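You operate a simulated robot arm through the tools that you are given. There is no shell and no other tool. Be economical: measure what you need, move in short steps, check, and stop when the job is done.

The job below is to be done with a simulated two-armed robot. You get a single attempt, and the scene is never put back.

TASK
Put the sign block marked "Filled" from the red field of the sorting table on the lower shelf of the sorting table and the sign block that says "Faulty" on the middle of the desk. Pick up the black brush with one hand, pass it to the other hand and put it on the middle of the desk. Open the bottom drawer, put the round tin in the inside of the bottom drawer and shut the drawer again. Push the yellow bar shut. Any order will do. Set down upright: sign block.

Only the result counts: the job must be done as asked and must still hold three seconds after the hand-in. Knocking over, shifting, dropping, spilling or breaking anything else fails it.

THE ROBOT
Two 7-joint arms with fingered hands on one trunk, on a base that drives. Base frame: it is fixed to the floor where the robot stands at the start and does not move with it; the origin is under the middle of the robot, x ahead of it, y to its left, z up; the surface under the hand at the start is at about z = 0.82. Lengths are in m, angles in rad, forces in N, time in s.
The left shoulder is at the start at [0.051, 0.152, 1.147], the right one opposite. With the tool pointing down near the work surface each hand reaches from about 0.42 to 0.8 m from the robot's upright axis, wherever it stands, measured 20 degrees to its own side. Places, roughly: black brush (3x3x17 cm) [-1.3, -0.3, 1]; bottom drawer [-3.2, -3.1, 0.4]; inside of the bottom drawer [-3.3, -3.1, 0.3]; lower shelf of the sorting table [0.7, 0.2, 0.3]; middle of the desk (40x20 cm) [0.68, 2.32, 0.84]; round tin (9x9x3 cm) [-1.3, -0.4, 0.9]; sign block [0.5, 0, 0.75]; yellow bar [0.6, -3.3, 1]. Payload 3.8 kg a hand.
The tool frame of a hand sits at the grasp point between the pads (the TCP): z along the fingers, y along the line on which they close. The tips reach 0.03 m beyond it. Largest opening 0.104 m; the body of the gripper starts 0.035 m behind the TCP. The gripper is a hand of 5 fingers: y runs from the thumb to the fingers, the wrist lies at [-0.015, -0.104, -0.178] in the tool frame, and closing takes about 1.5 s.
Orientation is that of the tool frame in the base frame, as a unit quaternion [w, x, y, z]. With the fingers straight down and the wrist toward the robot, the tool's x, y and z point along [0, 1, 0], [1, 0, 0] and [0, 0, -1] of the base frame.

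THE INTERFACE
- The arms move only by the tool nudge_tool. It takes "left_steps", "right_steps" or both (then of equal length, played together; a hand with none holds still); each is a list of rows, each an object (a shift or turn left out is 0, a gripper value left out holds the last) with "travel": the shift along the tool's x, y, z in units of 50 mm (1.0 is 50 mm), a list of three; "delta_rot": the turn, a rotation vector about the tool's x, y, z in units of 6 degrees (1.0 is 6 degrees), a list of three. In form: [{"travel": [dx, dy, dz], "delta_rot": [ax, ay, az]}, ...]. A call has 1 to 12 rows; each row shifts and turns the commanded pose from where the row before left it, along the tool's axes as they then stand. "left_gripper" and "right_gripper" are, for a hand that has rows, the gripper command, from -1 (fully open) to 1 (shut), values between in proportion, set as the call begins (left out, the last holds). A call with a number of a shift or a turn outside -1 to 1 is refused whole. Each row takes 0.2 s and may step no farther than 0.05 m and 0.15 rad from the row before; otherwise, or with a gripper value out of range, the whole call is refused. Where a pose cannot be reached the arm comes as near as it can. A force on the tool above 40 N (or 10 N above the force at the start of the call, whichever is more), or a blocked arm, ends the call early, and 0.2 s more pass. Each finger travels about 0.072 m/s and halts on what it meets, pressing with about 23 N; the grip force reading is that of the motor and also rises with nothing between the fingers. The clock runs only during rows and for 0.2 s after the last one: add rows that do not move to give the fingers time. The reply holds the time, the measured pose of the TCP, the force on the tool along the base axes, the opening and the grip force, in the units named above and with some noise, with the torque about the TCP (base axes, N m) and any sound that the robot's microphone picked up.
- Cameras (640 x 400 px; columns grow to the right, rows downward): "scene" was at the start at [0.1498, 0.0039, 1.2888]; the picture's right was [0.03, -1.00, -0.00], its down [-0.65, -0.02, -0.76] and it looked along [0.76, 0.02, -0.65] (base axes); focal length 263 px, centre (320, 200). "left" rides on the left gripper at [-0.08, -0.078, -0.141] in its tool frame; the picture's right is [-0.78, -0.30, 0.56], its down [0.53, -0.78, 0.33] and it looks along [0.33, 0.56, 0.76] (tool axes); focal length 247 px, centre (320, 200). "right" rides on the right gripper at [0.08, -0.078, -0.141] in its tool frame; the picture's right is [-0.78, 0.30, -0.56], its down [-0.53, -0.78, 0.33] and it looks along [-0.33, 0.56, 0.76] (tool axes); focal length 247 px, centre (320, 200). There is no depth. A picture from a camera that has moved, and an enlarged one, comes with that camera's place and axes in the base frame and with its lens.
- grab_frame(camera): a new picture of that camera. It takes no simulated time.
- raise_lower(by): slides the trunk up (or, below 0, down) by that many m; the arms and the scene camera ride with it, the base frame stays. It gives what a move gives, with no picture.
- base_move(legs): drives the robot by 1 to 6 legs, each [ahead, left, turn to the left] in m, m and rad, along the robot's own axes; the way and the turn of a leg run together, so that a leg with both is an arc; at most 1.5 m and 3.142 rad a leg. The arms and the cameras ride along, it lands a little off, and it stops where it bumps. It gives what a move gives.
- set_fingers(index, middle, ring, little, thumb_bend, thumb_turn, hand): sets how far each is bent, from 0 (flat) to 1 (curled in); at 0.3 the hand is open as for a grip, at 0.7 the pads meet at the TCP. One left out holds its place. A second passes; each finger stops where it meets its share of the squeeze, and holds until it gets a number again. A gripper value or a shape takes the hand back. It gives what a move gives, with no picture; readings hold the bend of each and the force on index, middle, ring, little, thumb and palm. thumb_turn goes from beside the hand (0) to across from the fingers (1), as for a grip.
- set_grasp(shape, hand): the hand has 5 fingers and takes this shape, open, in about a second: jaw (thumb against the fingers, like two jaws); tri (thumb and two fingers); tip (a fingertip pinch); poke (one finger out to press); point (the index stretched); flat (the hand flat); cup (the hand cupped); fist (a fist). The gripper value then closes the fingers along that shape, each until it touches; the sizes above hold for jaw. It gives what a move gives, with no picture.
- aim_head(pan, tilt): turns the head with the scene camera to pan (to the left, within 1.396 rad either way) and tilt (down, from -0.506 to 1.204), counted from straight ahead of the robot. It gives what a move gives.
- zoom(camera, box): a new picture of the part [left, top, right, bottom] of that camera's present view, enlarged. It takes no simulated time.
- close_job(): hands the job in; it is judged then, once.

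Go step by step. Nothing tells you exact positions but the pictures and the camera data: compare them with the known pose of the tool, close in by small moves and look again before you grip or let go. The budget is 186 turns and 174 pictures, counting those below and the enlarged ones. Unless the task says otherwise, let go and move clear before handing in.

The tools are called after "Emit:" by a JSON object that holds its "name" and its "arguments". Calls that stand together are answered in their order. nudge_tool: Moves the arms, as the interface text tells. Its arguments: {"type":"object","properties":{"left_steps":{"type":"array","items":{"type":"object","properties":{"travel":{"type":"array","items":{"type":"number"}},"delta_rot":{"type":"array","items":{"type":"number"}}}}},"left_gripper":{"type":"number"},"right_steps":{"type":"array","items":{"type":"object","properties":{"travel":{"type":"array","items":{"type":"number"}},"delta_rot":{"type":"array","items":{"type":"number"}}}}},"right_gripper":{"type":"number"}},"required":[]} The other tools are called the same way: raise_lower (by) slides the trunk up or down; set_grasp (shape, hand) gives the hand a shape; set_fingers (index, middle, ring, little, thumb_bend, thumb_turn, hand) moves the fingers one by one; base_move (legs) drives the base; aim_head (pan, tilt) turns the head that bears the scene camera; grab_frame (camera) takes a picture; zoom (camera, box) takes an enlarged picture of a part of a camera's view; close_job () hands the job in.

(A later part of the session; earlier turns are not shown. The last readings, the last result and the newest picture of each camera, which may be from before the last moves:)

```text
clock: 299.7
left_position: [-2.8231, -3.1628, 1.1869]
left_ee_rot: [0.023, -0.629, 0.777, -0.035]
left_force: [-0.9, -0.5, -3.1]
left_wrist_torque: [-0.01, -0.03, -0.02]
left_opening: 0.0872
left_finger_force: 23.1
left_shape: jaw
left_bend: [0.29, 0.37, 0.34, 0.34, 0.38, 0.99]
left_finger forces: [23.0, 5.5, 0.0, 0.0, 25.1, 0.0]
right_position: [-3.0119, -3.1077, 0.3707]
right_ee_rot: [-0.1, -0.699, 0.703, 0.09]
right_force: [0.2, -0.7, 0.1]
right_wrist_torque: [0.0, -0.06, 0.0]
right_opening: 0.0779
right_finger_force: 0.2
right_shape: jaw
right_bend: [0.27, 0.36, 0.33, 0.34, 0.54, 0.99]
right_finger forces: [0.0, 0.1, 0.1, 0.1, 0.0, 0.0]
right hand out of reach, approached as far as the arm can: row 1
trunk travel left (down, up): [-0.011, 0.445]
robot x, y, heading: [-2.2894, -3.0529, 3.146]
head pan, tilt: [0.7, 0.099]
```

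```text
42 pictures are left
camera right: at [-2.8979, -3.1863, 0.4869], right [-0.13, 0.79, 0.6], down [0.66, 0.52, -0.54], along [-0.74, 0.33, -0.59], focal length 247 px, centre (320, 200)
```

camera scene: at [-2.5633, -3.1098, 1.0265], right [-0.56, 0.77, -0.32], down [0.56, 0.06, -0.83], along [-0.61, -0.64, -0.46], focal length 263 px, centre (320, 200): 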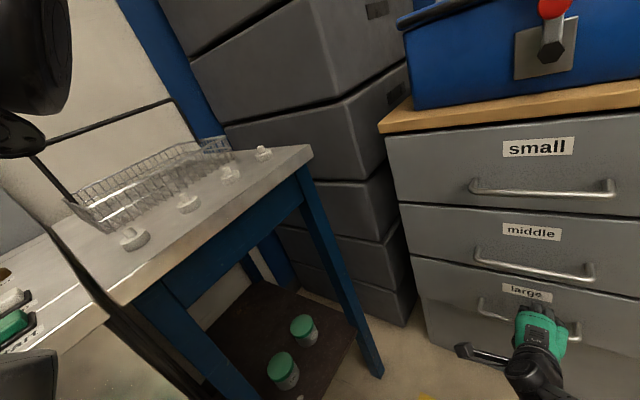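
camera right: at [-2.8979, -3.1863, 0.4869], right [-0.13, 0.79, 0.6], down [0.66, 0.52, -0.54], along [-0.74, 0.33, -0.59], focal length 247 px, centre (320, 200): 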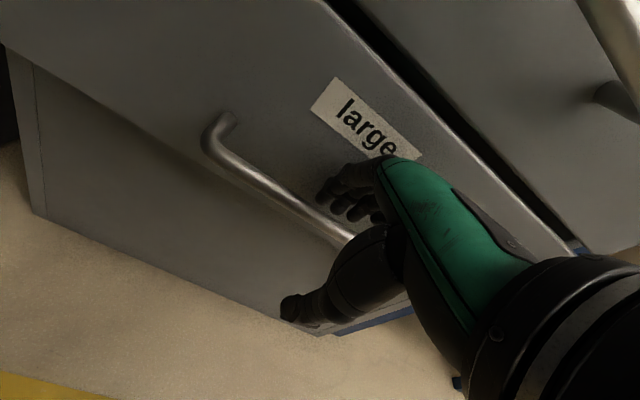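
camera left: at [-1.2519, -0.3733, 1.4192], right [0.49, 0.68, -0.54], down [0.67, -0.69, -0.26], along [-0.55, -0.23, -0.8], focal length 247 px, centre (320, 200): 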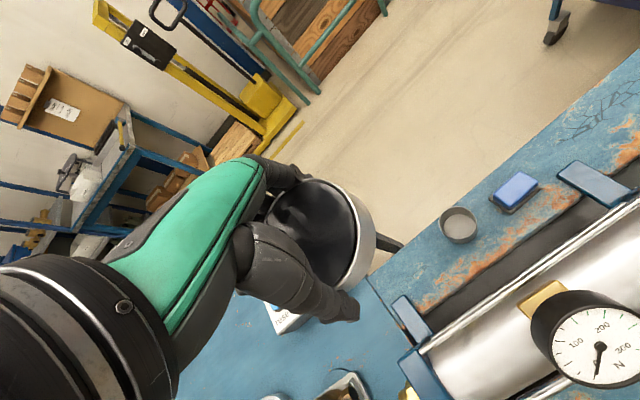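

Fingertips are just behind the bar level. I level the pitch to lower them, use the last trunk travel, and close on the bar.

Emit:
{"name": "nudge_tool", "arguments": {"right_steps": [{"delta_rot": [0.8, 0, 0]}, {"delta_rot": [0.7, 0, 0]}, {"travel": [0, 0, 0.3]}, {}]}}

Emit:
{"name": "nudge_tool", "arguments": {"right_steps": [{}, {}, {}, {}, {}, {}, {}], "right_gripper": 1}}

Emit:
{"name": "grab_frame", "arguments": {"camera": "right"}}

```text
clock: 300.7
left_position: [-2.822, -3.1626, 1.1869]
left_ee_rot: [0.023, -0.629, 0.777, -0.035]
left_force: [0.6, -0.6, -3.0]
left_wrist_torque: [0.01, 0.0, 0.03]
left_opening: 0.0876
left_finger_force: 23.4
left_shape: jaw
left_bend: [0.29, 0.37, 0.34, 0.34, 0.38, 0.99]
left_finger forces: [23.0, 5.5, 0.1, 0.0, 25.2, 0.0]
right_position: [-3.0075, -3.1006, 0.3691]
right_ee_rot: [-0.045, -0.704, 0.707, 0.034]
right_force: [0.6, -0.4, -0.6]
right_wrist_torque: [0.03, -0.01, -0.02]
right_opening: 0.078
right_finger_force: 0.0
right_shape: jaw
right_bend: [0.27, 0.36, 0.33, 0.34, 0.54, 0.99]
right_finger forces: [0.1, 0.0, 0.1, 0.0, 0.1, 0.1]
right hand out of reach, approached as far as the arm can: row 2, 3
trunk travel left (down, up): [-0.011, 0.445]
robot x, y, heading: [-2.2877, -3.0547, 3.144]
head pan, tilt: [0.7, 0.099]
```

```text
clock: 302.3
left_position: [-2.8232, -3.1624, 1.1851]
left_ee_rot: [0.024, -0.628, 0.777, -0.036]
left_force: [-0.6, 0.4, -2.6]
left_wrist_torque: [0.0, 0.0, 0.02]
left_opening: 0.0874
left_finger_force: 22.8
left_shape: jaw
left_bend: [0.29, 0.37, 0.34, 0.34, 0.38, 0.99]
left_finger forces: [23.0, 5.5, 0.0, 0.1, 25.1, 0.1]
right_position: [-3.0068, -3.0994, 0.3683]
right_ee_rot: [-0.044, -0.704, 0.708, 0.033]
right_force: [-1.0, 0.4, -3.1]
right_wrist_torque: [-0.03, -0.09, 0.11]
right_opening: 0.0133
right_finger_force: 22.8
right_shape: jaw
right_bend: [0.75, 0.5, 0.44, 0.42, 0.5, 1.0]
right_finger forces: [8.0, 3.0, 2.5, 1.1, 14.3, 0.0]
trunk travel left (down, up): [-0.011, 0.445]
robot x, y, heading: [-2.2835, -3.048, 3.144]
head pan, tilt: [0.7, 0.099]
```

```text
41 pictures are left
camera right: at [-2.9131, -3.1782, 0.4998], right [-0.23, 0.79, 0.57], down [0.74, 0.53, -0.42], along [-0.64, 0.33, -0.7], focal length 247 px, centre (320, 200)
```

right: 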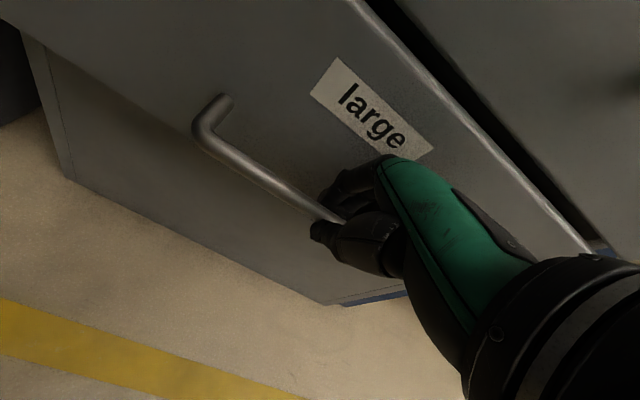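

The hand has the bar between thumb and all fingers. I pull by driving back slowly.

Emit:
{"name": "base_move", "arguments": {"legs": [[-0.08, 0, 0]]}}

Emit:
{"name": "grab_frame", "arguments": {"camera": "right"}}

```text
clock: 303.4
left_position: [-2.7451, -3.1607, 1.1868]
left_ee_rot: [0.023, -0.629, 0.776, -0.035]
left_force: [-0.2, 0.5, -3.4]
left_wrist_torque: [-0.02, 0.06, -0.03]
left_opening: 0.0874
left_finger_force: 23.0
left_shape: jaw
left_bend: [0.29, 0.37, 0.34, 0.34, 0.38, 0.99]
left_finger forces: [23.0, 5.5, 0.1, 0.1, 25.2, 0.0]
right_position: [-2.9278, -3.1002, 0.3662]
right_ee_rot: [-0.044, -0.704, 0.708, 0.035]
right_force: [-0.2, 1.1, -14.3]
right_wrist_torque: [-0.07, -0.33, 0.11]
right_opening: 0.0123
right_finger_force: 23.0
right_shape: jaw
right_bend: [0.75, 0.51, 0.46, 0.41, 0.51, 1.0]
right_finger forces: [10.1, 4.9, 4.5, 1.2, 15.0, 0.0]
trunk travel left (down, up): [-0.011, 0.445]
robot x, y, heading: [-2.2084, -3.0528, 3.141]
head pan, tilt: [0.7, 0.099]
```

```text
40 pictures are left
camera right: at [-2.8338, -3.1784, 0.4994], right [-0.23, 0.79, 0.57], down [0.74, 0.53, -0.42], along [-0.63, 0.33, -0.7], focal length 247 px, centre (320, 200)
```

right: 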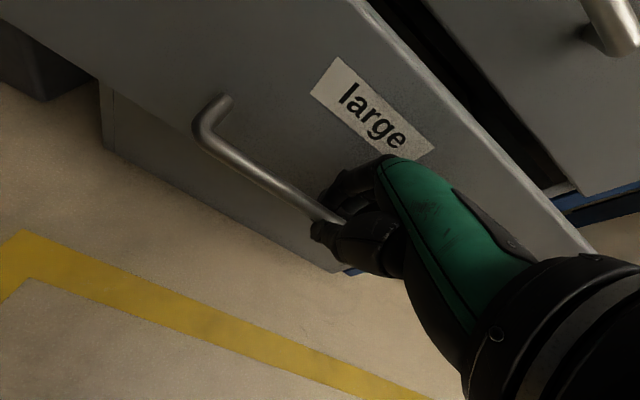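

The drawer follows. I pull it out further.

Emit:
{"name": "base_move", "arguments": {"legs": [[-0.2, 0, 0]]}}

Emit:
{"name": "aim_head", "arguments": {"pan": 0.1, "tilt": 0.6}}

Emit:
{"name": "grab_frame", "arguments": {"camera": "scene"}}

```text
clock: 305.0
left_position: [-2.5451, -3.1626, 1.1868]
left_ee_rot: [0.023, -0.631, 0.775, -0.036]
left_force: [0.5, -0.1, -4.2]
left_wrist_torque: [0.0, 0.02, 0.0]
left_opening: 0.0876
left_finger_force: 23.6
left_shape: jaw
left_bend: [0.29, 0.37, 0.34, 0.34, 0.38, 0.99]
left_finger forces: [23.0, 5.5, 0.1, 0.0, 25.2, 0.0]
right_position: [-2.7302, -3.1015, 0.3675]
right_ee_rot: [-0.043, -0.706, 0.706, 0.034]
right_force: [-0.4, 10.8, -12.2]
right_wrist_torque: [0.04, -0.29, -0.14]
right_opening: 0.0122
right_finger_force: 23.3
right_shape: jaw
right_bend: [0.75, 0.51, 0.46, 0.41, 0.51, 1.0]
right_finger forces: [9.5, 4.2, 4.1, 1.4, 14.2, 0.0]
trunk travel left (down, up): [-0.011, 0.445]
robot x, y, heading: [-2.0085, -3.0529, -3.135]
head pan, tilt: [0.7, 0.099]
```

```text
clock: 306.0
left_position: [-2.5452, -3.1636, 1.185]
left_ee_rot: [0.023, -0.63, 0.775, -0.035]
left_force: [0.0, -0.2, -2.9]
left_wrist_torque: [0.02, 0.0, 0.01]
left_opening: 0.0872
left_finger_force: 22.6
left_shape: jaw
left_bend: [0.29, 0.37, 0.34, 0.34, 0.38, 0.99]
left_finger forces: [23.0, 5.5, 0.0, 0.1, 25.1, 0.0]
right_position: [-2.7306, -3.1005, 0.3664]
right_ee_rot: [-0.043, -0.705, 0.707, 0.033]
right_force: [0.9, 4.3, -5.9]
right_wrist_torque: [-0.02, -0.16, 0.0]
right_opening: 0.0124
right_finger_force: 22.7
right_shape: jaw
right_bend: [0.75, 0.51, 0.46, 0.41, 0.51, 1.0]
right_finger forces: [8.3, 3.2, 3.4, 1.4, 13.7, 0.0]
trunk travel left (down, up): [-0.011, 0.445]
robot x, y, heading: [-2.0107, -3.052, -3.134]
head pan, tilt: [0.099, 0.6]
```

```text
39 pictures are left
camera scene: at [-2.3029, -3.0599, 0.9776], right [-0.09, 0.99, -0.05], down [0.89, 0.06, -0.44], along [-0.44, -0.08, -0.9], focal length 263 px, centre (320, 200)
```

scene: 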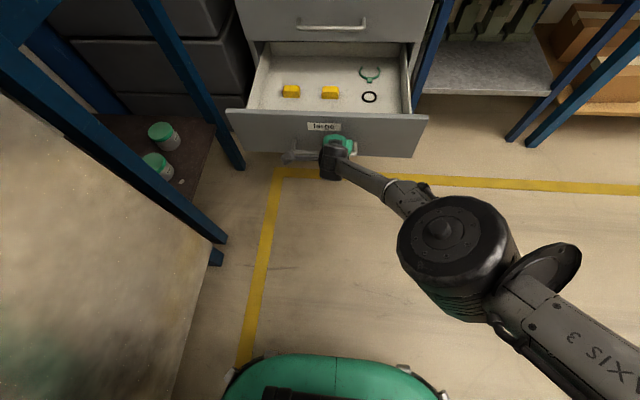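

The drawer is open about 28 cm, with free floor in front of the small items. I pull a little more, then let go and move the right hand away.

Emit:
{"name": "base_move", "arguments": {"legs": [[-0.06, 0, 0]]}}

Emit:
{"name": "nudge_tool", "arguments": {"right_steps": [{}, {}, {}, {}, {"travel": [0, 0, -0.4]}, {"travel": [0, -0.1, -0.9]}, {"travel": [-0.3, -0.1, -0.9]}, {"travel": [-0.7, -0.6, 0]}, {"travel": [-0.7, -0.6, 0]}, {"travel": [-0.7, -0.6, 0]}, {"travel": [-0.9, 0, 0]}, {"travel": [-0.9, 0, 0]}], "right_gripper": -0.6}}

Emit:
{"name": "grab_frame", "arguments": {"camera": "scene"}}

```text
clock: 307.0
left_position: [-2.4945, -3.1657, 1.1863]
left_ee_rot: [0.023, -0.631, 0.775, -0.035]
left_force: [0.5, 0.1, -3.5]
left_wrist_torque: [0.0, -0.03, 0.03]
left_opening: 0.0876
left_finger_force: 23.0
left_shape: jaw
left_bend: [0.29, 0.37, 0.34, 0.34, 0.38, 0.99]
left_finger forces: [23.1, 5.5, 0.0, 0.1, 25.3, 0.0]
right_position: [-2.6788, -3.0994, 0.3645]
right_ee_rot: [-0.043, -0.705, 0.707, 0.034]
right_force: [-10.0, -3.5, -7.4]
right_wrist_torque: [-0.09, -0.14, 0.2]
right_opening: 0.015
right_finger_force: 22.6
right_shape: jaw
right_bend: [0.75, 0.49, 0.42, 0.43, 0.53, 1.0]
right_finger forces: [11.7, 5.0, 3.3, 1.2, 10.9, 0.0]
trunk travel left (down, up): [-0.011, 0.445]
robot x, y, heading: [-1.9609, -3.0502, -3.137]
head pan, tilt: [0.099, 0.6]
stopped in leg 1: the force on the tool passed its limit at 55 N (the readings are from after the stop); the commanded pose is now the measured one
```

```text
clock: 309.6
left_position: [-2.4925, -3.1649, 1.1876]
left_ee_rot: [0.024, -0.631, 0.775, -0.034]
left_force: [0.6, 0.1, -2.3]
left_wrist_torque: [0.03, -0.01, 0.06]
left_opening: 0.087
left_finger_force: 22.6
left_shape: jaw
left_bend: [0.29, 0.37, 0.34, 0.34, 0.38, 0.99]
left_finger forces: [23.0, 5.6, 0.0, 0.0, 25.2, 0.0]
right_position: [-2.5644, -2.9106, 0.4612]
right_ee_rot: [-0.043, -0.706, 0.706, 0.033]
right_force: [0.4, -0.3, 0.2]
right_wrist_torque: [-0.03, 0.03, -0.01]
right_opening: 0.0833
right_finger_force: 0.0
right_shape: jaw
right_bend: [0.27, 0.34, 0.32, 0.33, 0.5, 0.99]
right_finger forces: [0.0, 0.1, 0.0, 0.0, 0.1, 0.0]
right hand out of reach, approached as far as the arm can: row 12
trunk travel left (down, up): [-0.011, 0.445]
robot x, y, heading: [-1.9584, -3.0481, -3.133]
head pan, tilt: [0.099, 0.6]
```

```text
38 pictures are left
camera scene: at [-2.251, -3.061, 0.978], right [-0.09, 0.99, -0.05], down [0.89, 0.06, -0.44], along [-0.44, -0.08, -0.9], focal length 263 px, centre (320, 200)
```

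scene: 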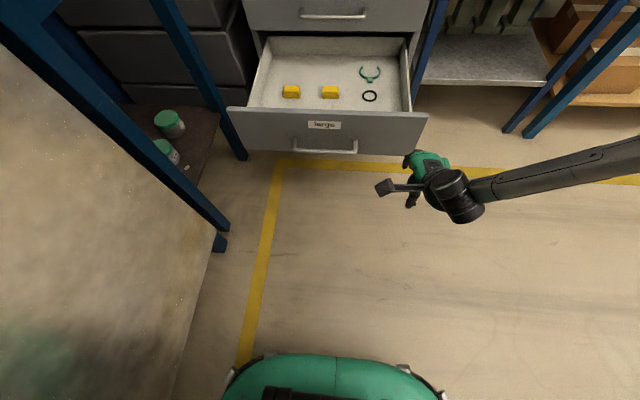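

The drawer is at its stop. I shift the base right (keeping the left elbow off the tank), raise the right hand away, and lower the left hand in front of the drawer.

Emit:
{"name": "base_move", "arguments": {"legs": [[0, -0.15, -0.008]]}}

Emit:
{"name": "nudge_tool", "arguments": {"right_steps": [{"travel": [0, -0.5, -0.8]}, {"travel": [0, -0.5, -0.8]}, {"travel": [0, -0.5, -0.8]}, {"travel": [0, -0.3, -0.9]}, {"travel": [0, 0, -0.9]}, {"travel": [0, 0, -0.9]}, {"travel": [0, 0, -0.9]}, {}, {}, {}], "left_steps": [{"travel": [0.3, 0.2, 0.9]}, {"travel": [0.3, 0.2, 0.9]}, {"travel": [0.3, 0.2, 0.9]}, {"travel": [0.3, 0.2, 0.9]}, {"travel": [0, 0.2, 0.9]}, {"travel": [0, 0.2, 0.9]}, {"travel": [0, 0.2, 0.9]}, {"travel": [0, 0.2, 0.9]}, {"travel": [0, 0.09, 0.9]}, {"travel": [0, 0.09, 0.9]}]}}

Emit:
{"name": "grab_frame", "arguments": {"camera": "scene"}}

```text
clock: 311.0
left_position: [-2.494, -3.0091, 1.1882]
left_ee_rot: [0.022, -0.627, 0.778, -0.035]
left_force: [-0.2, 0.3, -3.0]
left_wrist_torque: [-0.02, -0.04, 0.03]
left_opening: 0.0875
left_finger_force: 22.8
left_shape: jaw
left_bend: [0.29, 0.37, 0.34, 0.34, 0.38, 0.99]
left_finger forces: [23.1, 5.5, 0.0, 0.0, 25.2, 0.1]
right_position: [-2.562, -2.7576, 0.4598]
right_ee_rot: [-0.043, -0.703, 0.709, 0.033]
right_force: [-0.9, -0.4, 0.2]
right_wrist_torque: [0.01, -0.01, 0.01]
right_opening: 0.0829
right_finger_force: 0.0
right_shape: jaw
right_bend: [0.27, 0.34, 0.32, 0.33, 0.5, 0.99]
right_finger forces: [0.0, 0.0, 0.0, 0.0, 0.0, 0.0]
trunk travel left (down, up): [-0.011, 0.445]
robot x, y, heading: [-1.9641, -2.899, 3.134]
head pan, tilt: [0.099, 0.6]
```

```text
clock: 313.2
left_position: [-2.559, -3.0622, 0.733]
left_ee_rot: [0.023, -0.627, 0.778, -0.035]
left_force: [0.8, 0.2, -2.3]
left_wrist_torque: [0.01, 0.01, 0.0]
left_opening: 0.0874
left_finger_force: 23.0
left_shape: jaw
left_bend: [0.29, 0.37, 0.34, 0.34, 0.39, 0.99]
left_finger forces: [22.4, 5.4, 0.1, 0.1, 24.6, 0.0]
right_position: [-2.4715, -2.7635, 0.745]
right_ee_rot: [-0.042, -0.703, 0.709, 0.034]
right_force: [0.0, -0.3, 0.3]
right_wrist_torque: [0.0, -0.01, 0.0]
right_opening: 0.0831
right_finger_force: 0.1
right_shape: jaw
right_bend: [0.27, 0.34, 0.32, 0.33, 0.5, 0.99]
right_finger forces: [0.0, 0.0, 0.1, 0.1, 0.0, 0.0]
right hand out of reach, approached as far as the arm can: row 5, 6, 7
trunk travel left (down, up): [-0.011, 0.445]
robot x, y, heading: [-1.9575, -2.8992, 3.133]
head pan, tilt: [0.099, 0.6]
```

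```text
37 pictures are left
camera scene: at [-2.252, -2.9084, 0.9776], right [-0.08, 1.0, -0.05], down [0.9, 0.05, -0.44], along [-0.44, -0.08, -0.9], focal length 263 px, centre (320, 200)
```

scene: 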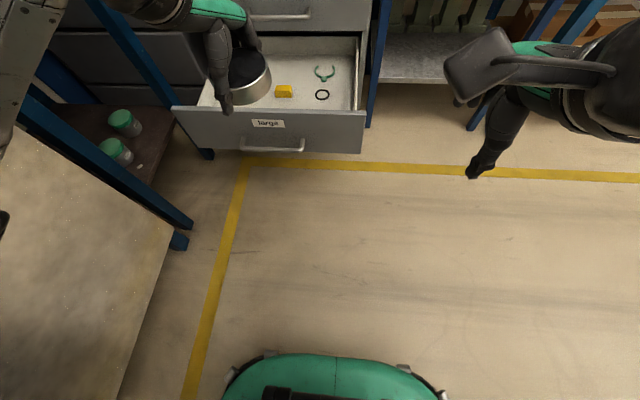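

Emit:
{"name": "nudge_tool", "arguments": {"left_steps": [{"travel": [0.3, 0.2, 0.85]}, {"travel": [0.3, 0.2, 0.85]}, {"travel": [0.3, 0.2, 0.85]}, {"travel": [0.2, 0.2, 0.85]}, {}]}}

Emit:
{"name": "base_move", "arguments": {"legs": [[0.3, 0, 0.008]]}}

Emit:
{"name": "grab_frame", "arguments": {"camera": "left"}}

Emit:
{"name": "grab_frame", "arguments": {"camera": "scene"}}

```text
clock: 314.4
left_position: [-2.5971, -3.1105, 0.5595]
left_ee_rot: [0.022, -0.627, 0.778, -0.034]
left_force: [-0.1, 0.7, -3.4]
left_wrist_torque: [-0.02, -0.02, -0.01]
left_opening: 0.0872
left_finger_force: 22.8
left_shape: jaw
left_bend: [0.29, 0.37, 0.34, 0.34, 0.39, 0.99]
left_finger forces: [22.3, 5.5, 0.0, 0.0, 24.7, 0.0]
right_position: [-2.4693, -2.7628, 0.7456]
right_ee_rot: [-0.042, -0.703, 0.709, 0.033]
right_force: [-1.0, -0.4, 0.4]
right_wrist_torque: [0.03, 0.03, 0.0]
right_opening: 0.0831
right_finger_force: 0.0
right_shape: jaw
right_bend: [0.27, 0.34, 0.32, 0.33, 0.5, 0.99]
right_finger forces: [0.0, 0.0, 0.1, 0.0, 0.0, 0.0]
trunk travel left (down, up): [-0.011, 0.445]
robot x, y, heading: [-1.9608, -2.8985, 3.139]
head pan, tilt: [0.099, 0.6]
```

```text
clock: 316.4
left_position: [-2.8865, -3.1169, 0.5589]
left_ee_rot: [0.023, -0.631, 0.775, -0.035]
left_force: [-1.1, -0.7, -2.9]
left_wrist_torque: [-0.03, -0.03, 0.01]
left_opening: 0.0874
left_finger_force: 23.2
left_shape: jaw
left_bend: [0.29, 0.37, 0.34, 0.34, 0.39, 0.99]
left_finger forces: [22.2, 5.6, 0.0, 0.0, 24.4, 0.1]
right_position: [-2.7633, -2.7669, 0.7453]
right_ee_rot: [-0.042, -0.705, 0.707, 0.033]
right_force: [0.5, -1.1, 0.2]
right_wrist_torque: [0.0, 0.0, -0.01]
right_opening: 0.083
right_finger_force: 0.1
right_shape: jaw
right_bend: [0.27, 0.34, 0.32, 0.33, 0.5, 0.99]
right_finger forces: [0.1, 0.0, 0.0, 0.1, 0.0, 0.1]
trunk travel left (down, up): [-0.011, 0.445]
robot x, y, heading: [-2.2507, -2.8998, -3.135]
head pan, tilt: [0.099, 0.6]
```

```text
36 pictures are left
camera left: at [-2.804, -3.0504, 0.706], right [0.49, 0.69, -0.54], down [0.68, -0.69, -0.26], along [-0.55, -0.23, -0.8], focal length 247 px, centre (320, 200)
```

left: 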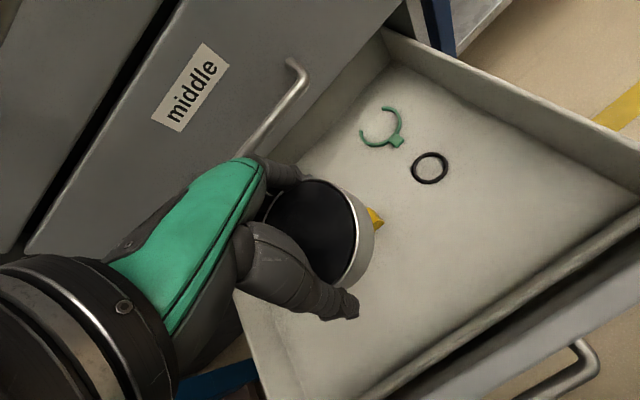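

```text
35 pictures are left
camera scene: at [-2.5431, -2.911, 0.9776], right [-0.09, 0.99, -0.05], down [0.9, 0.06, -0.44], along [-0.44, -0.08, -0.9], focal length 263 px, centre (320, 200)
```

scene: 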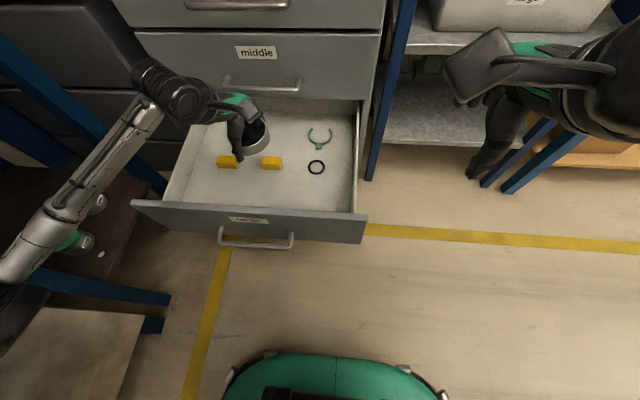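

The tin is over free drawer floor. I shift slightly right, between the small items, and lower.

Emit:
{"name": "nudge_tool", "arguments": {"left_steps": [{"travel": [-0.8, 0.17, 0]}, {"travel": [0, 0.08, 0.8]}, {"travel": [0, 0.08, 0.8]}, {"travel": [0, 0.08, 0.8]}, {"travel": [0, 0.06, 0.6]}, {}]}}

Emit:
{"name": "grab_frame", "arguments": {"camera": "left"}}

Emit:
{"name": "grab_frame", "arguments": {"camera": "scene"}}

```text
clock: 317.8
left_position: [-2.8892, -3.0776, 0.4082]
left_ee_rot: [0.023, -0.63, 0.775, -0.034]
left_force: [0.2, -0.2, -3.4]
left_wrist_torque: [0.0, 0.0, 0.0]
left_opening: 0.0873
left_finger_force: 22.9
left_shape: jaw
left_bend: [0.29, 0.37, 0.34, 0.34, 0.39, 0.99]
left_finger forces: [22.2, 5.6, 0.0, 0.0, 24.4, 0.0]
right_position: [-2.7619, -2.7676, 0.7454]
right_ee_rot: [-0.042, -0.706, 0.706, 0.033]
right_force: [-0.6, 0.3, -0.2]
right_wrist_torque: [-0.03, -0.01, -0.02]
right_opening: 0.083
right_finger_force: 0.1
right_shape: jaw
right_bend: [0.27, 0.34, 0.32, 0.33, 0.5, 0.99]
right_finger forces: [0.0, 0.0, 0.0, 0.0, 0.1, 0.0]
trunk travel left (down, up): [-0.011, 0.445]
robot x, y, heading: [-2.25, -2.8971, -3.135]
head pan, tilt: [0.099, 0.6]
```

```text
34 pictures are left
camera left: at [-2.8079, -3.0114, 0.5555], right [0.49, 0.69, -0.54], down [0.67, -0.69, -0.26], along [-0.55, -0.23, -0.8], focal length 247 px, centre (320, 200)
```

left: 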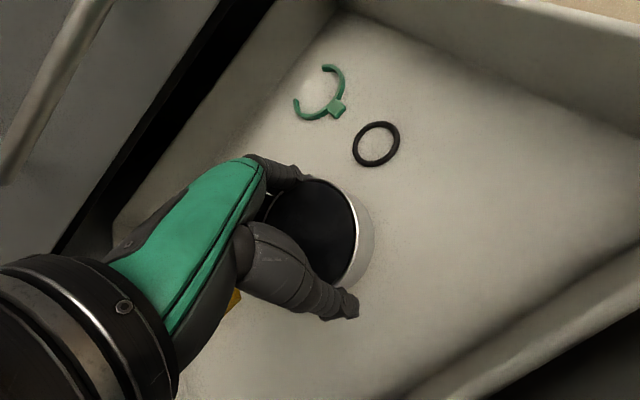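

```text
33 pictures are left
camera scene: at [-2.5423, -2.911, 0.978], right [-0.09, 0.99, -0.05], down [0.89, 0.06, -0.44], along [-0.44, -0.08, -0.9], focal length 263 px, centre (320, 200)
```

scene: 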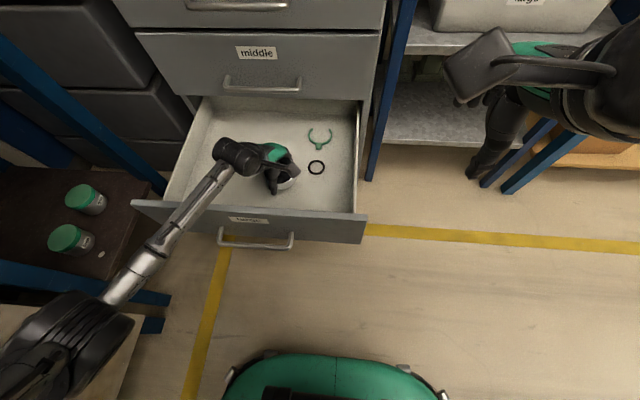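

Emit:
{"name": "nudge_tool", "arguments": {"left_steps": [{"travel": [0, 0.05, 0.5]}, {"travel": [0, 0.05, 0.4]}, {}]}}

Emit:
{"name": "nudge_tool", "arguments": {"left_steps": [{"travel": [0, 0.02, 0.2]}, {}]}}

Emit:
{"name": "nudge_tool", "arguments": {"left_steps": [{"travel": [0, 0.02, 0.2]}, {}]}}

```text
clock: 318.6
left_position: [-2.8947, -3.0776, 0.3703]
left_ee_rot: [0.017, -0.631, 0.775, -0.028]
left_force: [-0.6, -1.8, 26.4]
left_wrist_torque: [-0.39, 1.76, 0.14]
left_opening: 0.0869
left_finger_force: 22.5
left_shape: jaw
left_bend: [0.29, 0.35, 0.34, 0.26, 0.39, 0.99]
left_finger forces: [25.6, 22.3, 0.0, 13.3, 24.8, 0.0]
right_position: [-2.7594, -2.767, 0.7483]
right_ee_rot: [-0.044, -0.705, 0.707, 0.036]
right_force: [0.8, -0.2, -0.3]
right_wrist_torque: [-0.01, 0.02, -0.01]
right_opening: 0.0831
right_finger_force: 0.0
right_shape: jaw
right_bend: [0.27, 0.34, 0.32, 0.33, 0.5, 0.99]
right_finger forces: [0.0, 0.0, 0.0, 0.0, 0.0, 0.0]
trunk travel left (down, up): [-0.011, 0.445]
robot x, y, heading: [-2.2541, -2.9013, -3.137]
head pan, tilt: [0.099, 0.6]
```

```text
clock: 318.9
left_position: [-2.9018, -3.0776, 0.3706]
left_ee_rot: [0.011, -0.631, 0.775, -0.022]
left_force: [-2.0, -2.4, 23.4]
left_wrist_torque: [-0.39, 1.5, 0.15]
left_opening: 0.087
left_finger_force: 22.9
left_shape: jaw
left_bend: [0.29, 0.35, 0.34, 0.27, 0.39, 0.99]
left_finger forces: [23.9, 21.0, 0.1, 12.1, 24.9, 0.0]
right_position: [-2.7614, -2.7679, 0.7455]
right_ee_rot: [0.043, 0.706, -0.706, -0.034]
right_force: [-1.0, -0.2, 0.1]
right_wrist_torque: [-0.02, 0.03, -0.01]
right_opening: 0.083
right_finger_force: 0.1
right_shape: jaw
right_bend: [0.27, 0.34, 0.32, 0.33, 0.5, 0.99]
right_finger forces: [0.1, 0.1, 0.1, 0.0, 0.0, 0.0]
trunk travel left (down, up): [-0.011, 0.445]
robot x, y, heading: [-2.2532, -2.9012, -3.134]
head pan, tilt: [0.099, 0.6]
stopped in row 1 (left hand): the force on the tool passed its limit at 43 N (the readings are from after the stop); the commanded pose is now the measured one
```

```text
clock: 319.4
left_position: [-2.9088, -3.0763, 0.3689]
left_ee_rot: [0.004, -0.631, 0.775, -0.014]
left_force: [-1.1, -1.7, 23.2]
left_wrist_torque: [-0.33, 1.56, 0.12]
left_opening: 0.0874
left_finger_force: 23.2
left_shape: jaw
left_bend: [0.29, 0.35, 0.34, 0.27, 0.39, 0.99]
left_finger forces: [24.1, 22.3, 0.0, 11.1, 24.6, 0.0]
right_position: [-2.761, -2.7679, 0.7456]
right_ee_rot: [0.042, 0.706, -0.706, -0.033]
right_force: [0.0, -0.5, -1.4]
right_wrist_torque: [-0.01, -0.02, 0.01]
right_opening: 0.083
right_finger_force: 0.1
right_shape: jaw
right_bend: [0.27, 0.34, 0.32, 0.33, 0.5, 0.99]
right_finger forces: [0.0, 0.1, 0.0, 0.0, 0.0, 0.0]
trunk travel left (down, up): [-0.011, 0.445]
robot x, y, heading: [-2.2487, -2.9016, -3.135]
head pan, tilt: [0.099, 0.6]
stopped in row 2 (left hand): the force on the tool passed its limit at 42 N (the readings are from after the stop); the commanded pose is now the measured one
```

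Emit:
{"name": "nudge_tool", "arguments": {"left_steps": [{"travel": [0, 0, -0.1]}, {}]}}

Emit:
{"name": "grab_frame", "arguments": {"camera": "left"}}

Emit:
{"name": "zoom", "arguments": {"camera": "scene", "box": [160, 90, 380, 240]}}

```text
clock: 319.9
left_position: [-2.9037, -3.0769, 0.3692]
left_ee_rot: [0.008, -0.631, 0.775, -0.019]
left_force: [-0.4, -3.1, 18.8]
left_wrist_torque: [-0.38, 1.32, 0.17]
left_opening: 0.0876
left_finger_force: 23.1
left_shape: jaw
left_bend: [0.29, 0.35, 0.34, 0.28, 0.39, 0.99]
left_finger forces: [23.8, 16.9, 0.0, 10.2, 24.6, 0.1]
right_position: [-2.7602, -2.768, 0.7466]
right_ee_rot: [0.043, 0.706, -0.706, -0.035]
right_force: [-0.6, 0.0, -0.1]
right_wrist_torque: [0.0, 0.0, -0.03]
right_opening: 0.0831
right_finger_force: 0.1
right_shape: jaw
right_bend: [0.27, 0.34, 0.32, 0.33, 0.5, 0.99]
right_finger forces: [0.1, 0.0, 0.1, 0.0, 0.1, 0.1]
trunk travel left (down, up): [-0.011, 0.445]
robot x, y, heading: [-2.252, -2.9018, -3.131]
head pan, tilt: [0.099, 0.6]
```

```text
32 pictures are left
camera left: at [-2.8159, -3.0115, 0.5138], right [0.47, 0.69, -0.55], down [0.66, -0.69, -0.3], along [-0.58, -0.23, -0.78], focal length 247 px, centre (320, 200)
```

left: 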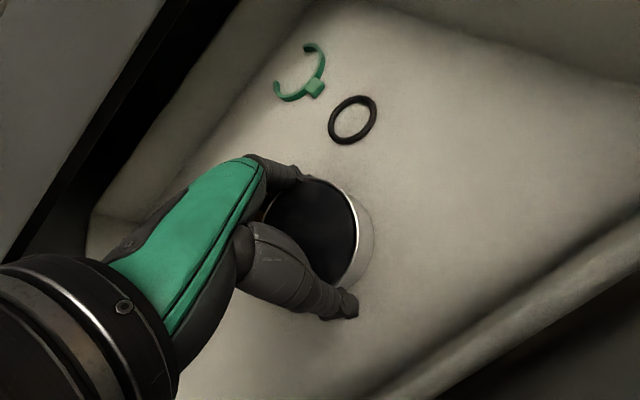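

```text
2.67 times, centred on (270, 165) of scene
camera zoom: at [-2.54, -2.9108, 0.9788], right [-0.09, 0.99, -0.05], down [0.89, 0.06, -0.45], along [-0.44, -0.09, -0.89], focal length 701 px, centre (453, 293)
```

zoom: 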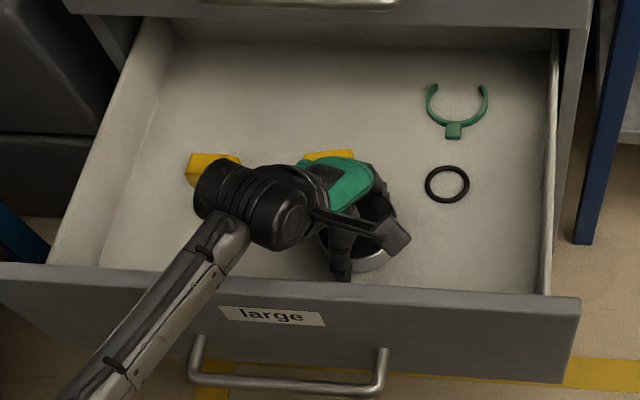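

The fingertips rest on the drawer floor with the tin right above it. I ease up slightly and release.

Emit:
{"name": "nudge_tool", "arguments": {"left_steps": [{"travel": [0, 0, -0.12]}, {}]}}

Emit:
{"name": "nudge_tool", "arguments": {"left_steps": [{}, {}, {}, {}], "left_gripper": -1}}

Emit:
{"name": "grab_frame", "arguments": {"camera": "left"}}

```text
clock: 320.6
left_position: [-2.9012, -3.0747, 0.3709]
left_ee_rot: [0.012, -0.631, 0.776, -0.023]
left_force: [1.6, -0.4, 3.1]
left_wrist_torque: [-0.19, 0.37, 0.05]
left_opening: 0.0875
left_finger_force: 23.3
left_shape: jaw
left_bend: [0.29, 0.36, 0.34, 0.3, 0.39, 0.99]
left_finger forces: [22.8, 6.2, 0.0, 5.5, 25.2, 0.0]
right_position: [-2.7618, -2.7689, 0.7452]
right_ee_rot: [-0.042, -0.706, 0.706, 0.033]
right_force: [-0.6, 0.3, -0.6]
right_wrist_torque: [0.03, 0.02, 0.0]
right_opening: 0.0828
right_finger_force: 0.0
right_shape: jaw
right_bend: [0.27, 0.34, 0.32, 0.33, 0.5, 0.99]
right_finger forces: [0.0, 0.0, 0.1, 0.0, 0.0, 0.0]
trunk travel left (down, up): [-0.011, 0.445]
robot x, y, heading: [-2.252, -2.8993, -3.138]
head pan, tilt: [0.099, 0.6]
```

```text
clock: 321.6
left_position: [-2.904, -3.0753, 0.3739]
left_ee_rot: [0.011, -0.631, 0.776, -0.021]
left_force: [0.3, -0.5, -0.6]
left_wrist_torque: [0.0, 0.0, -0.01]
left_opening: 0.1035
left_finger_force: 0.0
left_shape: jaw
left_bend: [0.3, 0.3, 0.3, 0.3, 0.3, 0.98]
left_finger forces: [0.0, 0.0, 0.1, 0.1, 0.1, 0.0]
right_position: [-2.7619, -2.7663, 0.747]
right_ee_rot: [-0.042, -0.706, 0.707, 0.034]
right_force: [0.2, 1.0, -0.2]
right_wrist_torque: [0.03, 0.02, 0.02]
right_opening: 0.0831
right_finger_force: 0.0
right_shape: jaw
right_bend: [0.27, 0.34, 0.32, 0.33, 0.5, 0.99]
right_finger forces: [0.0, 0.0, 0.0, 0.0, 0.0, 0.0]
trunk travel left (down, up): [-0.011, 0.445]
robot x, y, heading: [-2.2498, -2.9014, -3.137]
head pan, tilt: [0.099, 0.6]
```

```text
30 pictures are left
camera left: at [-2.8175, -3.0106, 0.518], right [0.47, 0.69, -0.55], down [0.67, -0.69, -0.29], along [-0.58, -0.23, -0.78], focal length 247 px, centre (320, 200)
```

left: 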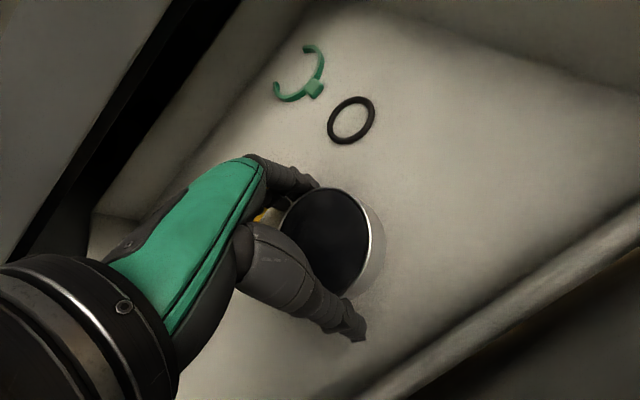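

Tin released flat in the drawer. I raise the left hand clear and then back off.

Emit:
{"name": "nudge_tool", "arguments": {"left_steps": [{"travel": [0, -0.04, -0.4]}, {"travel": [0, -0.06, -0.9]}, {"travel": [0, -0.06, -0.9]}, {"travel": [0, -0.06, -0.9]}, {"travel": [0, -0.06, -0.9]}, {"travel": [0, -0.06, -0.9]}]}}

Emit:
{"name": "base_move", "arguments": {"legs": [[-0.4, 0, 0]]}}

Emit:
{"name": "grab_frame", "arguments": {"camera": "scene"}}

```text
clock: 322.9
left_position: [-2.893, -3.0728, 0.6189]
left_ee_rot: [0.011, -0.631, 0.775, -0.02]
left_force: [0.4, 0.0, 0.4]
left_wrist_torque: [0.0, -0.02, 0.02]
left_opening: 0.1036
left_finger_force: 0.1
left_shape: jaw
left_bend: [0.3, 0.3, 0.3, 0.3, 0.3, 0.98]
left_finger forces: [0.1, 0.1, 0.1, 0.0, 0.0, 0.1]
right_position: [-2.7621, -2.7677, 0.7456]
right_ee_rot: [-0.042, -0.706, 0.707, 0.033]
right_force: [0.4, 0.5, -0.3]
right_wrist_torque: [0.02, 0.0, -0.02]
right_opening: 0.0832
right_finger_force: 0.0
right_shape: jaw
right_bend: [0.27, 0.34, 0.32, 0.33, 0.5, 0.99]
right_finger forces: [0.0, 0.1, 0.0, 0.0, 0.0, 0.0]
trunk travel left (down, up): [-0.011, 0.445]
robot x, y, heading: [-2.2495, -2.9033, -3.132]
head pan, tilt: [0.099, 0.6]
```

```text
clock: 325.5
left_position: [-2.4805, -3.0738, 0.6183]
left_ee_rot: [0.01, -0.634, 0.773, -0.019]
left_force: [0.4, 0.2, 0.4]
left_wrist_torque: [-0.04, 0.01, 0.04]
left_opening: 0.1041
left_finger_force: 0.0
left_shape: jaw
left_bend: [0.3, 0.3, 0.3, 0.3, 0.3, 0.98]
left_finger forces: [0.0, 0.1, 0.1, 0.0, 0.0, 0.0]
right_position: [-2.3511, -2.769, 0.7462]
right_ee_rot: [0.042, 0.709, -0.703, -0.033]
right_force: [0.7, 0.3, 0.0]
right_wrist_torque: [0.05, 0.01, 0.02]
right_opening: 0.0831
right_finger_force: 0.1
right_shape: jaw
right_bend: [0.27, 0.34, 0.32, 0.33, 0.5, 0.99]
right_finger forces: [0.0, 0.0, 0.1, 0.0, 0.1, 0.0]
trunk travel left (down, up): [-0.011, 0.445]
robot x, y, heading: [-1.8403, -2.9, -3.128]
head pan, tilt: [0.099, 0.6]
```

```text
29 pictures are left
camera scene: at [-2.1301, -2.9094, 0.9782], right [-0.1, 0.99, -0.05], down [0.89, 0.07, -0.44], along [-0.44, -0.09, -0.9], focal length 263 px, centre (320, 200)
```

scene: 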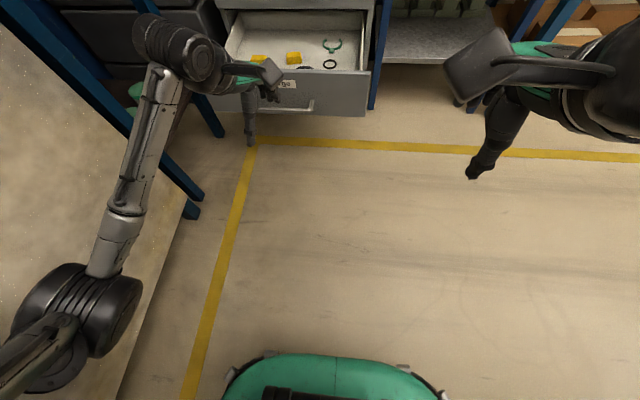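

The tin lies in the drawer. I close the left hand into a blunt pusher, lower it to handle height and drive the drawer shut.

Emit:
{"name": "nudge_tool", "arguments": {"left_steps": [{"travel": [0.3, 0.03, 0.8]}, {"travel": [0.3, 0.03, 0.8]}, {"travel": [0.2, 0.03, 0.8]}, {"travel": [0, 0.03, 0.8]}, {"travel": [0, 0.03, 0.8]}, {"travel": [0, 0.03, 0.75]}, {}, {}], "left_gripper": 1}}

Emit:
{"name": "base_move", "arguments": {"legs": [[0.18, 0, -0.01]]}}

Emit:
{"name": "grab_frame", "arguments": {"camera": "left"}}

```text
clock: 327.3
left_position: [-2.4881, -3.1152, 0.3823]
left_ee_rot: [0.011, -0.633, 0.773, -0.019]
left_force: [-0.5, -1.4, -0.2]
left_wrist_torque: [0.0, 0.0, 0.0]
left_opening: 0.0
left_finger_force: 22.9
left_shape: jaw
left_bend: [0.7, 0.7, 0.7, 0.7, 0.47, 1.0]
left_finger forces: [0.0, 0.0, 0.0, 0.0, 0.1, 0.1]
right_position: [-2.3527, -2.7675, 0.7462]
right_ee_rot: [0.042, 0.709, -0.704, -0.035]
right_force: [0.4, 0.2, 0.3]
right_wrist_torque: [-0.02, 0.02, 0.02]
right_opening: 0.083
right_finger_force: 0.1
right_shape: jaw
right_bend: [0.27, 0.34, 0.32, 0.33, 0.5, 0.99]
right_finger forces: [0.0, 0.0, 0.0, 0.1, 0.0, 0.0]
trunk travel left (down, up): [-0.011, 0.445]
robot x, y, heading: [-1.8415, -2.8995, -3.128]
head pan, tilt: [0.099, 0.6]
```

```text
clock: 328.8
left_position: [-2.6704, -3.1088, 0.3814]
left_ee_rot: [0.011, -0.629, 0.777, -0.02]
left_force: [-0.6, -0.1, -0.3]
left_wrist_torque: [0.0, -0.02, 0.02]
left_opening: 0.0
left_finger_force: 23.1
left_shape: jaw
left_bend: [0.7, 0.7, 0.7, 0.7, 0.47, 1.0]
left_finger forces: [0.0, 0.0, 0.0, 0.0, 0.0, 0.0]
right_position: [-2.5289, -2.7628, 0.7443]
right_ee_rot: [-0.041, -0.704, 0.708, 0.032]
right_force: [0.1, 0.3, -0.7]
right_wrist_torque: [0.0, -0.01, -0.04]
right_opening: 0.0831
right_finger_force: 0.1
right_shape: jaw
right_bend: [0.27, 0.34, 0.32, 0.33, 0.5, 0.99]
right_finger forces: [0.0, 0.0, 0.0, 0.0, 0.0, 0.0]
trunk travel left (down, up): [-0.011, 0.445]
robot x, y, heading: [-2.017, -2.9001, -3.141]
head pan, tilt: [0.099, 0.6]
```

```text
28 pictures are left
camera left: at [-2.5824, -3.0438, 0.5262], right [0.47, 0.69, -0.55], down [0.66, -0.69, -0.29], along [-0.58, -0.22, -0.78], focal length 247 px, centre (320, 200)
```

left: 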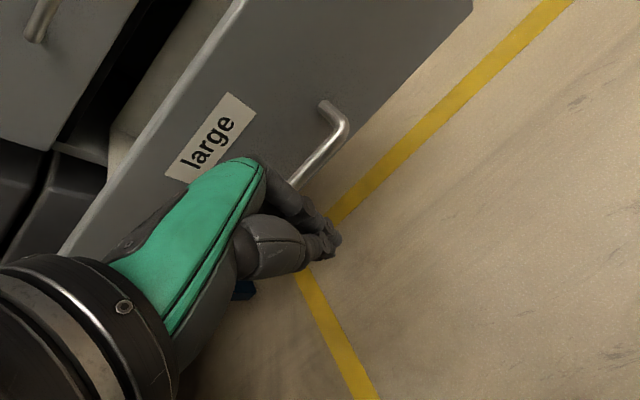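

Emit:
{"name": "base_move", "arguments": {"legs": [[0.3, 0, 0]]}}

Emit:
{"name": "grab_frame", "arguments": {"camera": "scene"}}

```text
clock: 330.8
left_position: [-2.9678, -3.1081, 0.3822]
left_ee_rot: [0.011, -0.629, 0.777, -0.02]
left_force: [0.3, 0.3, -0.4]
left_wrist_torque: [-0.02, -0.02, -0.02]
left_opening: 0.0002
left_finger_force: 23.5
left_shape: jaw
left_bend: [0.7, 0.7, 0.7, 0.7, 0.47, 1.0]
left_finger forces: [0.0, 0.0, 0.0, 0.0, 0.0, 0.0]
right_position: [-2.8264, -2.7617, 0.7452]
right_ee_rot: [-0.042, -0.704, 0.708, 0.034]
right_force: [0.2, -1.0, -0.1]
right_wrist_torque: [-0.01, 0.02, 0.0]
right_opening: 0.0832
right_finger_force: 0.1
right_shape: jaw
right_bend: [0.27, 0.34, 0.32, 0.33, 0.5, 0.99]
right_finger forces: [0.1, 0.1, 0.1, 0.0, 0.0, 0.0]
trunk travel left (down, up): [-0.011, 0.445]
robot x, y, heading: [-2.317, -2.9014, 3.148]
head pan, tilt: [0.099, 0.6]
```

```text
27 pictures are left
camera scene: at [-2.6085, -2.9066, 0.9777], right [-0.09, 1.0, -0.05], down [0.9, 0.06, -0.44], along [-0.44, -0.08, -0.9], focal length 263 px, centre (320, 200)
```

scene: 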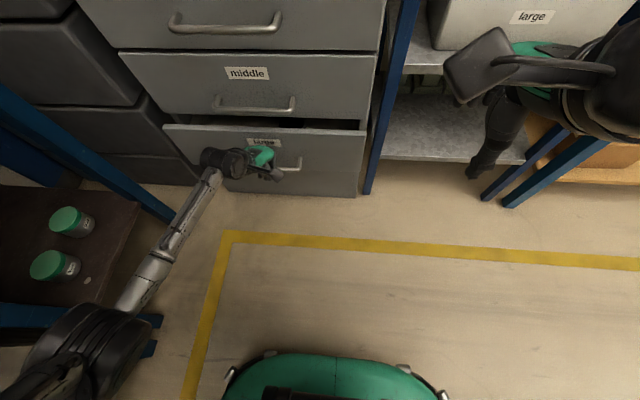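

The drawer is nearly shut. I retract the right hand a bit and push the last centimetres.

Emit:
{"name": "nudge_tool", "arguments": {"right_steps": [{"travel": [0, -0.8, 0]}, {"travel": [0, -0.7, 0]}]}}

Emit:
{"name": "base_move", "arguments": {"legs": [[0.06, 0, 0]]}}

Emit:
{"name": "grab_frame", "arguments": {"camera": "scene"}}

```text
clock: 331.4
left_position: [-2.9688, -3.1082, 0.3824]
left_ee_rot: [0.011, -0.629, 0.777, -0.02]
left_force: [-0.4, -0.2, -0.5]
left_wrist_torque: [0.02, 0.02, 0.0]
left_opening: 0.0
left_finger_force: 22.9
left_shape: jaw
left_bend: [0.7, 0.7, 0.7, 0.7, 0.47, 1.0]
left_finger forces: [0.0, 0.1, 0.0, 0.0, 0.0, 0.0]
right_position: [-2.8194, -2.7815, 0.748]
right_ee_rot: [-0.041, -0.703, 0.709, 0.033]
right_force: [-0.6, 0.4, 0.9]
right_wrist_torque: [0.01, 0.04, -0.02]
right_opening: 0.0832
right_finger_force: 0.0
right_shape: jaw
right_bend: [0.27, 0.34, 0.32, 0.33, 0.5, 0.99]
right_finger forces: [0.0, 0.0, 0.0, 0.0, 0.0, 0.0]
right hand out of reach, approached as far as the arm can: row 1, 2
trunk travel left (down, up): [-0.011, 0.445]
robot x, y, heading: [-2.3174, -2.9025, 3.141]
head pan, tilt: [0.099, 0.6]
```

```text
clock: 332.5
left_position: [-3.0247, -3.1068, 0.3851]
left_ee_rot: [0.012, -0.628, 0.778, -0.019]
left_force: [8.8, 0.8, 8.4]
left_wrist_torque: [-0.02, -0.1, -0.04]
left_opening: 0.0
left_finger_force: 22.5
left_shape: jaw
left_bend: [0.7, 0.7, 0.7, 0.7, 0.47, 1.0]
left_finger forces: [0.0, 5.5, 0.0, 0.1, 0.0, 0.0]
right_position: [-2.8759, -2.7833, 0.7504]
right_ee_rot: [-0.042, -0.704, 0.708, 0.034]
right_force: [-0.1, 0.8, -0.1]
right_wrist_torque: [0.0, 0.01, -0.04]
right_opening: 0.0829
right_finger_force: 0.1
right_shape: jaw
right_bend: [0.27, 0.34, 0.32, 0.33, 0.5, 0.99]
right_finger forces: [0.1, 0.1, 0.0, 0.0, 0.0, 0.0]
trunk travel left (down, up): [-0.011, 0.445]
robot x, y, heading: [-2.3727, -2.9003, -3.139]
head pan, tilt: [0.099, 0.6]
stopped in leg 1: the force on the tool passed its limit at 51 N (the readings are from after the stop); the commanded pose is now the measured one
```

```text
26 pictures are left
camera scene: at [-2.6632, -2.9069, 0.9784], right [-0.09, 0.99, -0.05], down [0.89, 0.06, -0.44], along [-0.44, -0.08, -0.89], focal length 263 px, centre (320, 200)
```

scene: 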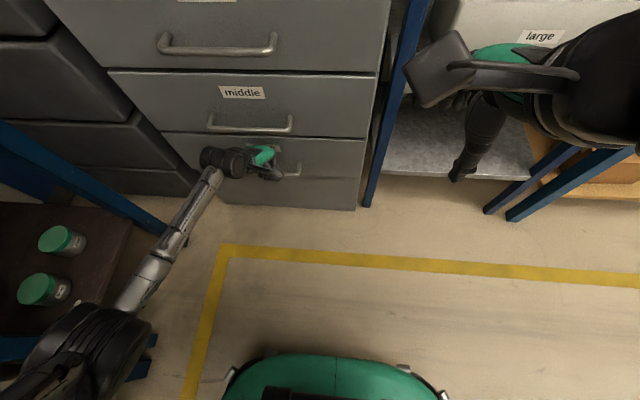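

The push hit a firm stop and the drawer looks flush. I back off and check.

Emit:
{"name": "base_move", "arguments": {"legs": [[-0.45, 0.05, 0]]}}

Emit:
{"name": "aim_head", "arguments": {"pan": 0.15, "tilt": 0.3}}

Emit:
{"name": "zoom", "arguments": {"camera": "scene", "box": [200, 40, 480, 230]}}

```text
clock: 335.2
left_position: [-2.5739, -3.1602, 0.3848]
left_ee_rot: [0.012, -0.632, 0.775, -0.018]
left_force: [0.2, 0.0, -0.3]
left_wrist_torque: [0.0, -0.02, -0.01]
left_opening: 0.0
left_finger_force: 23.3
left_shape: jaw
left_bend: [0.7, 0.7, 0.7, 0.7, 0.47, 1.0]
left_finger forces: [0.0, 0.1, 0.1, 0.0, 0.1, 0.0]
right_position: [-2.4281, -2.836, 0.7491]
right_ee_rot: [0.042, 0.707, -0.705, -0.034]
right_force: [-0.4, -0.1, 0.0]
right_wrist_torque: [-0.02, 0.0, 0.02]
right_opening: 0.0831
right_finger_force: 0.2
right_shape: jaw
right_bend: [0.27, 0.34, 0.32, 0.33, 0.5, 0.99]
right_finger forces: [0.0, 0.0, 0.1, 0.1, 0.1, 0.0]
trunk travel left (down, up): [-0.011, 0.445]
robot x, y, heading: [-1.9212, -2.9499, -3.131]
head pan, tilt: [0.099, 0.6]
```

```text
clock: 336.0
left_position: [-2.5744, -3.1598, 0.3848]
left_ee_rot: [0.012, -0.632, 0.775, -0.019]
left_force: [-0.2, 0.3, 0.1]
left_wrist_torque: [0.02, -0.04, 0.01]
left_opening: 0.0
left_finger_force: 22.9
left_shape: jaw
left_bend: [0.7, 0.7, 0.7, 0.7, 0.47, 1.0]
left_finger forces: [0.1, 0.1, 0.0, 0.1, 0.1, 0.1]
right_position: [-2.4287, -2.8358, 0.7495]
right_ee_rot: [0.041, 0.707, -0.705, -0.033]
right_force: [-0.1, -0.3, -1.5]
right_wrist_torque: [0.01, 0.01, -0.01]
right_opening: 0.0833
right_finger_force: 0.1
right_shape: jaw
right_bend: [0.27, 0.34, 0.32, 0.33, 0.5, 0.99]
right_finger forces: [0.0, 0.0, 0.0, 0.0, 0.0, 0.1]
trunk travel left (down, up): [-0.011, 0.445]
robot x, y, heading: [-1.9247, -2.9442, -3.13]
head pan, tilt: [0.15, 0.3]
```

```text
2.11 times, centred on (340, 135) of scene
camera zoom: at [-2.2331, -2.9627, 0.9997], right [-0.14, 0.99, -0.07], down [0.72, 0.05, -0.69], along [-0.68, -0.15, -0.72], focal length 554 px, centre (278, 337)
```

zoom: 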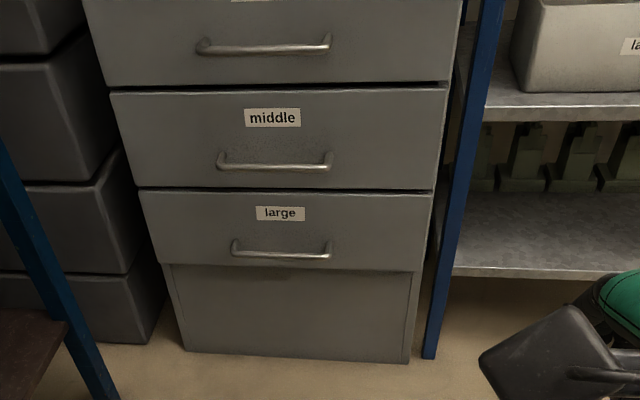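

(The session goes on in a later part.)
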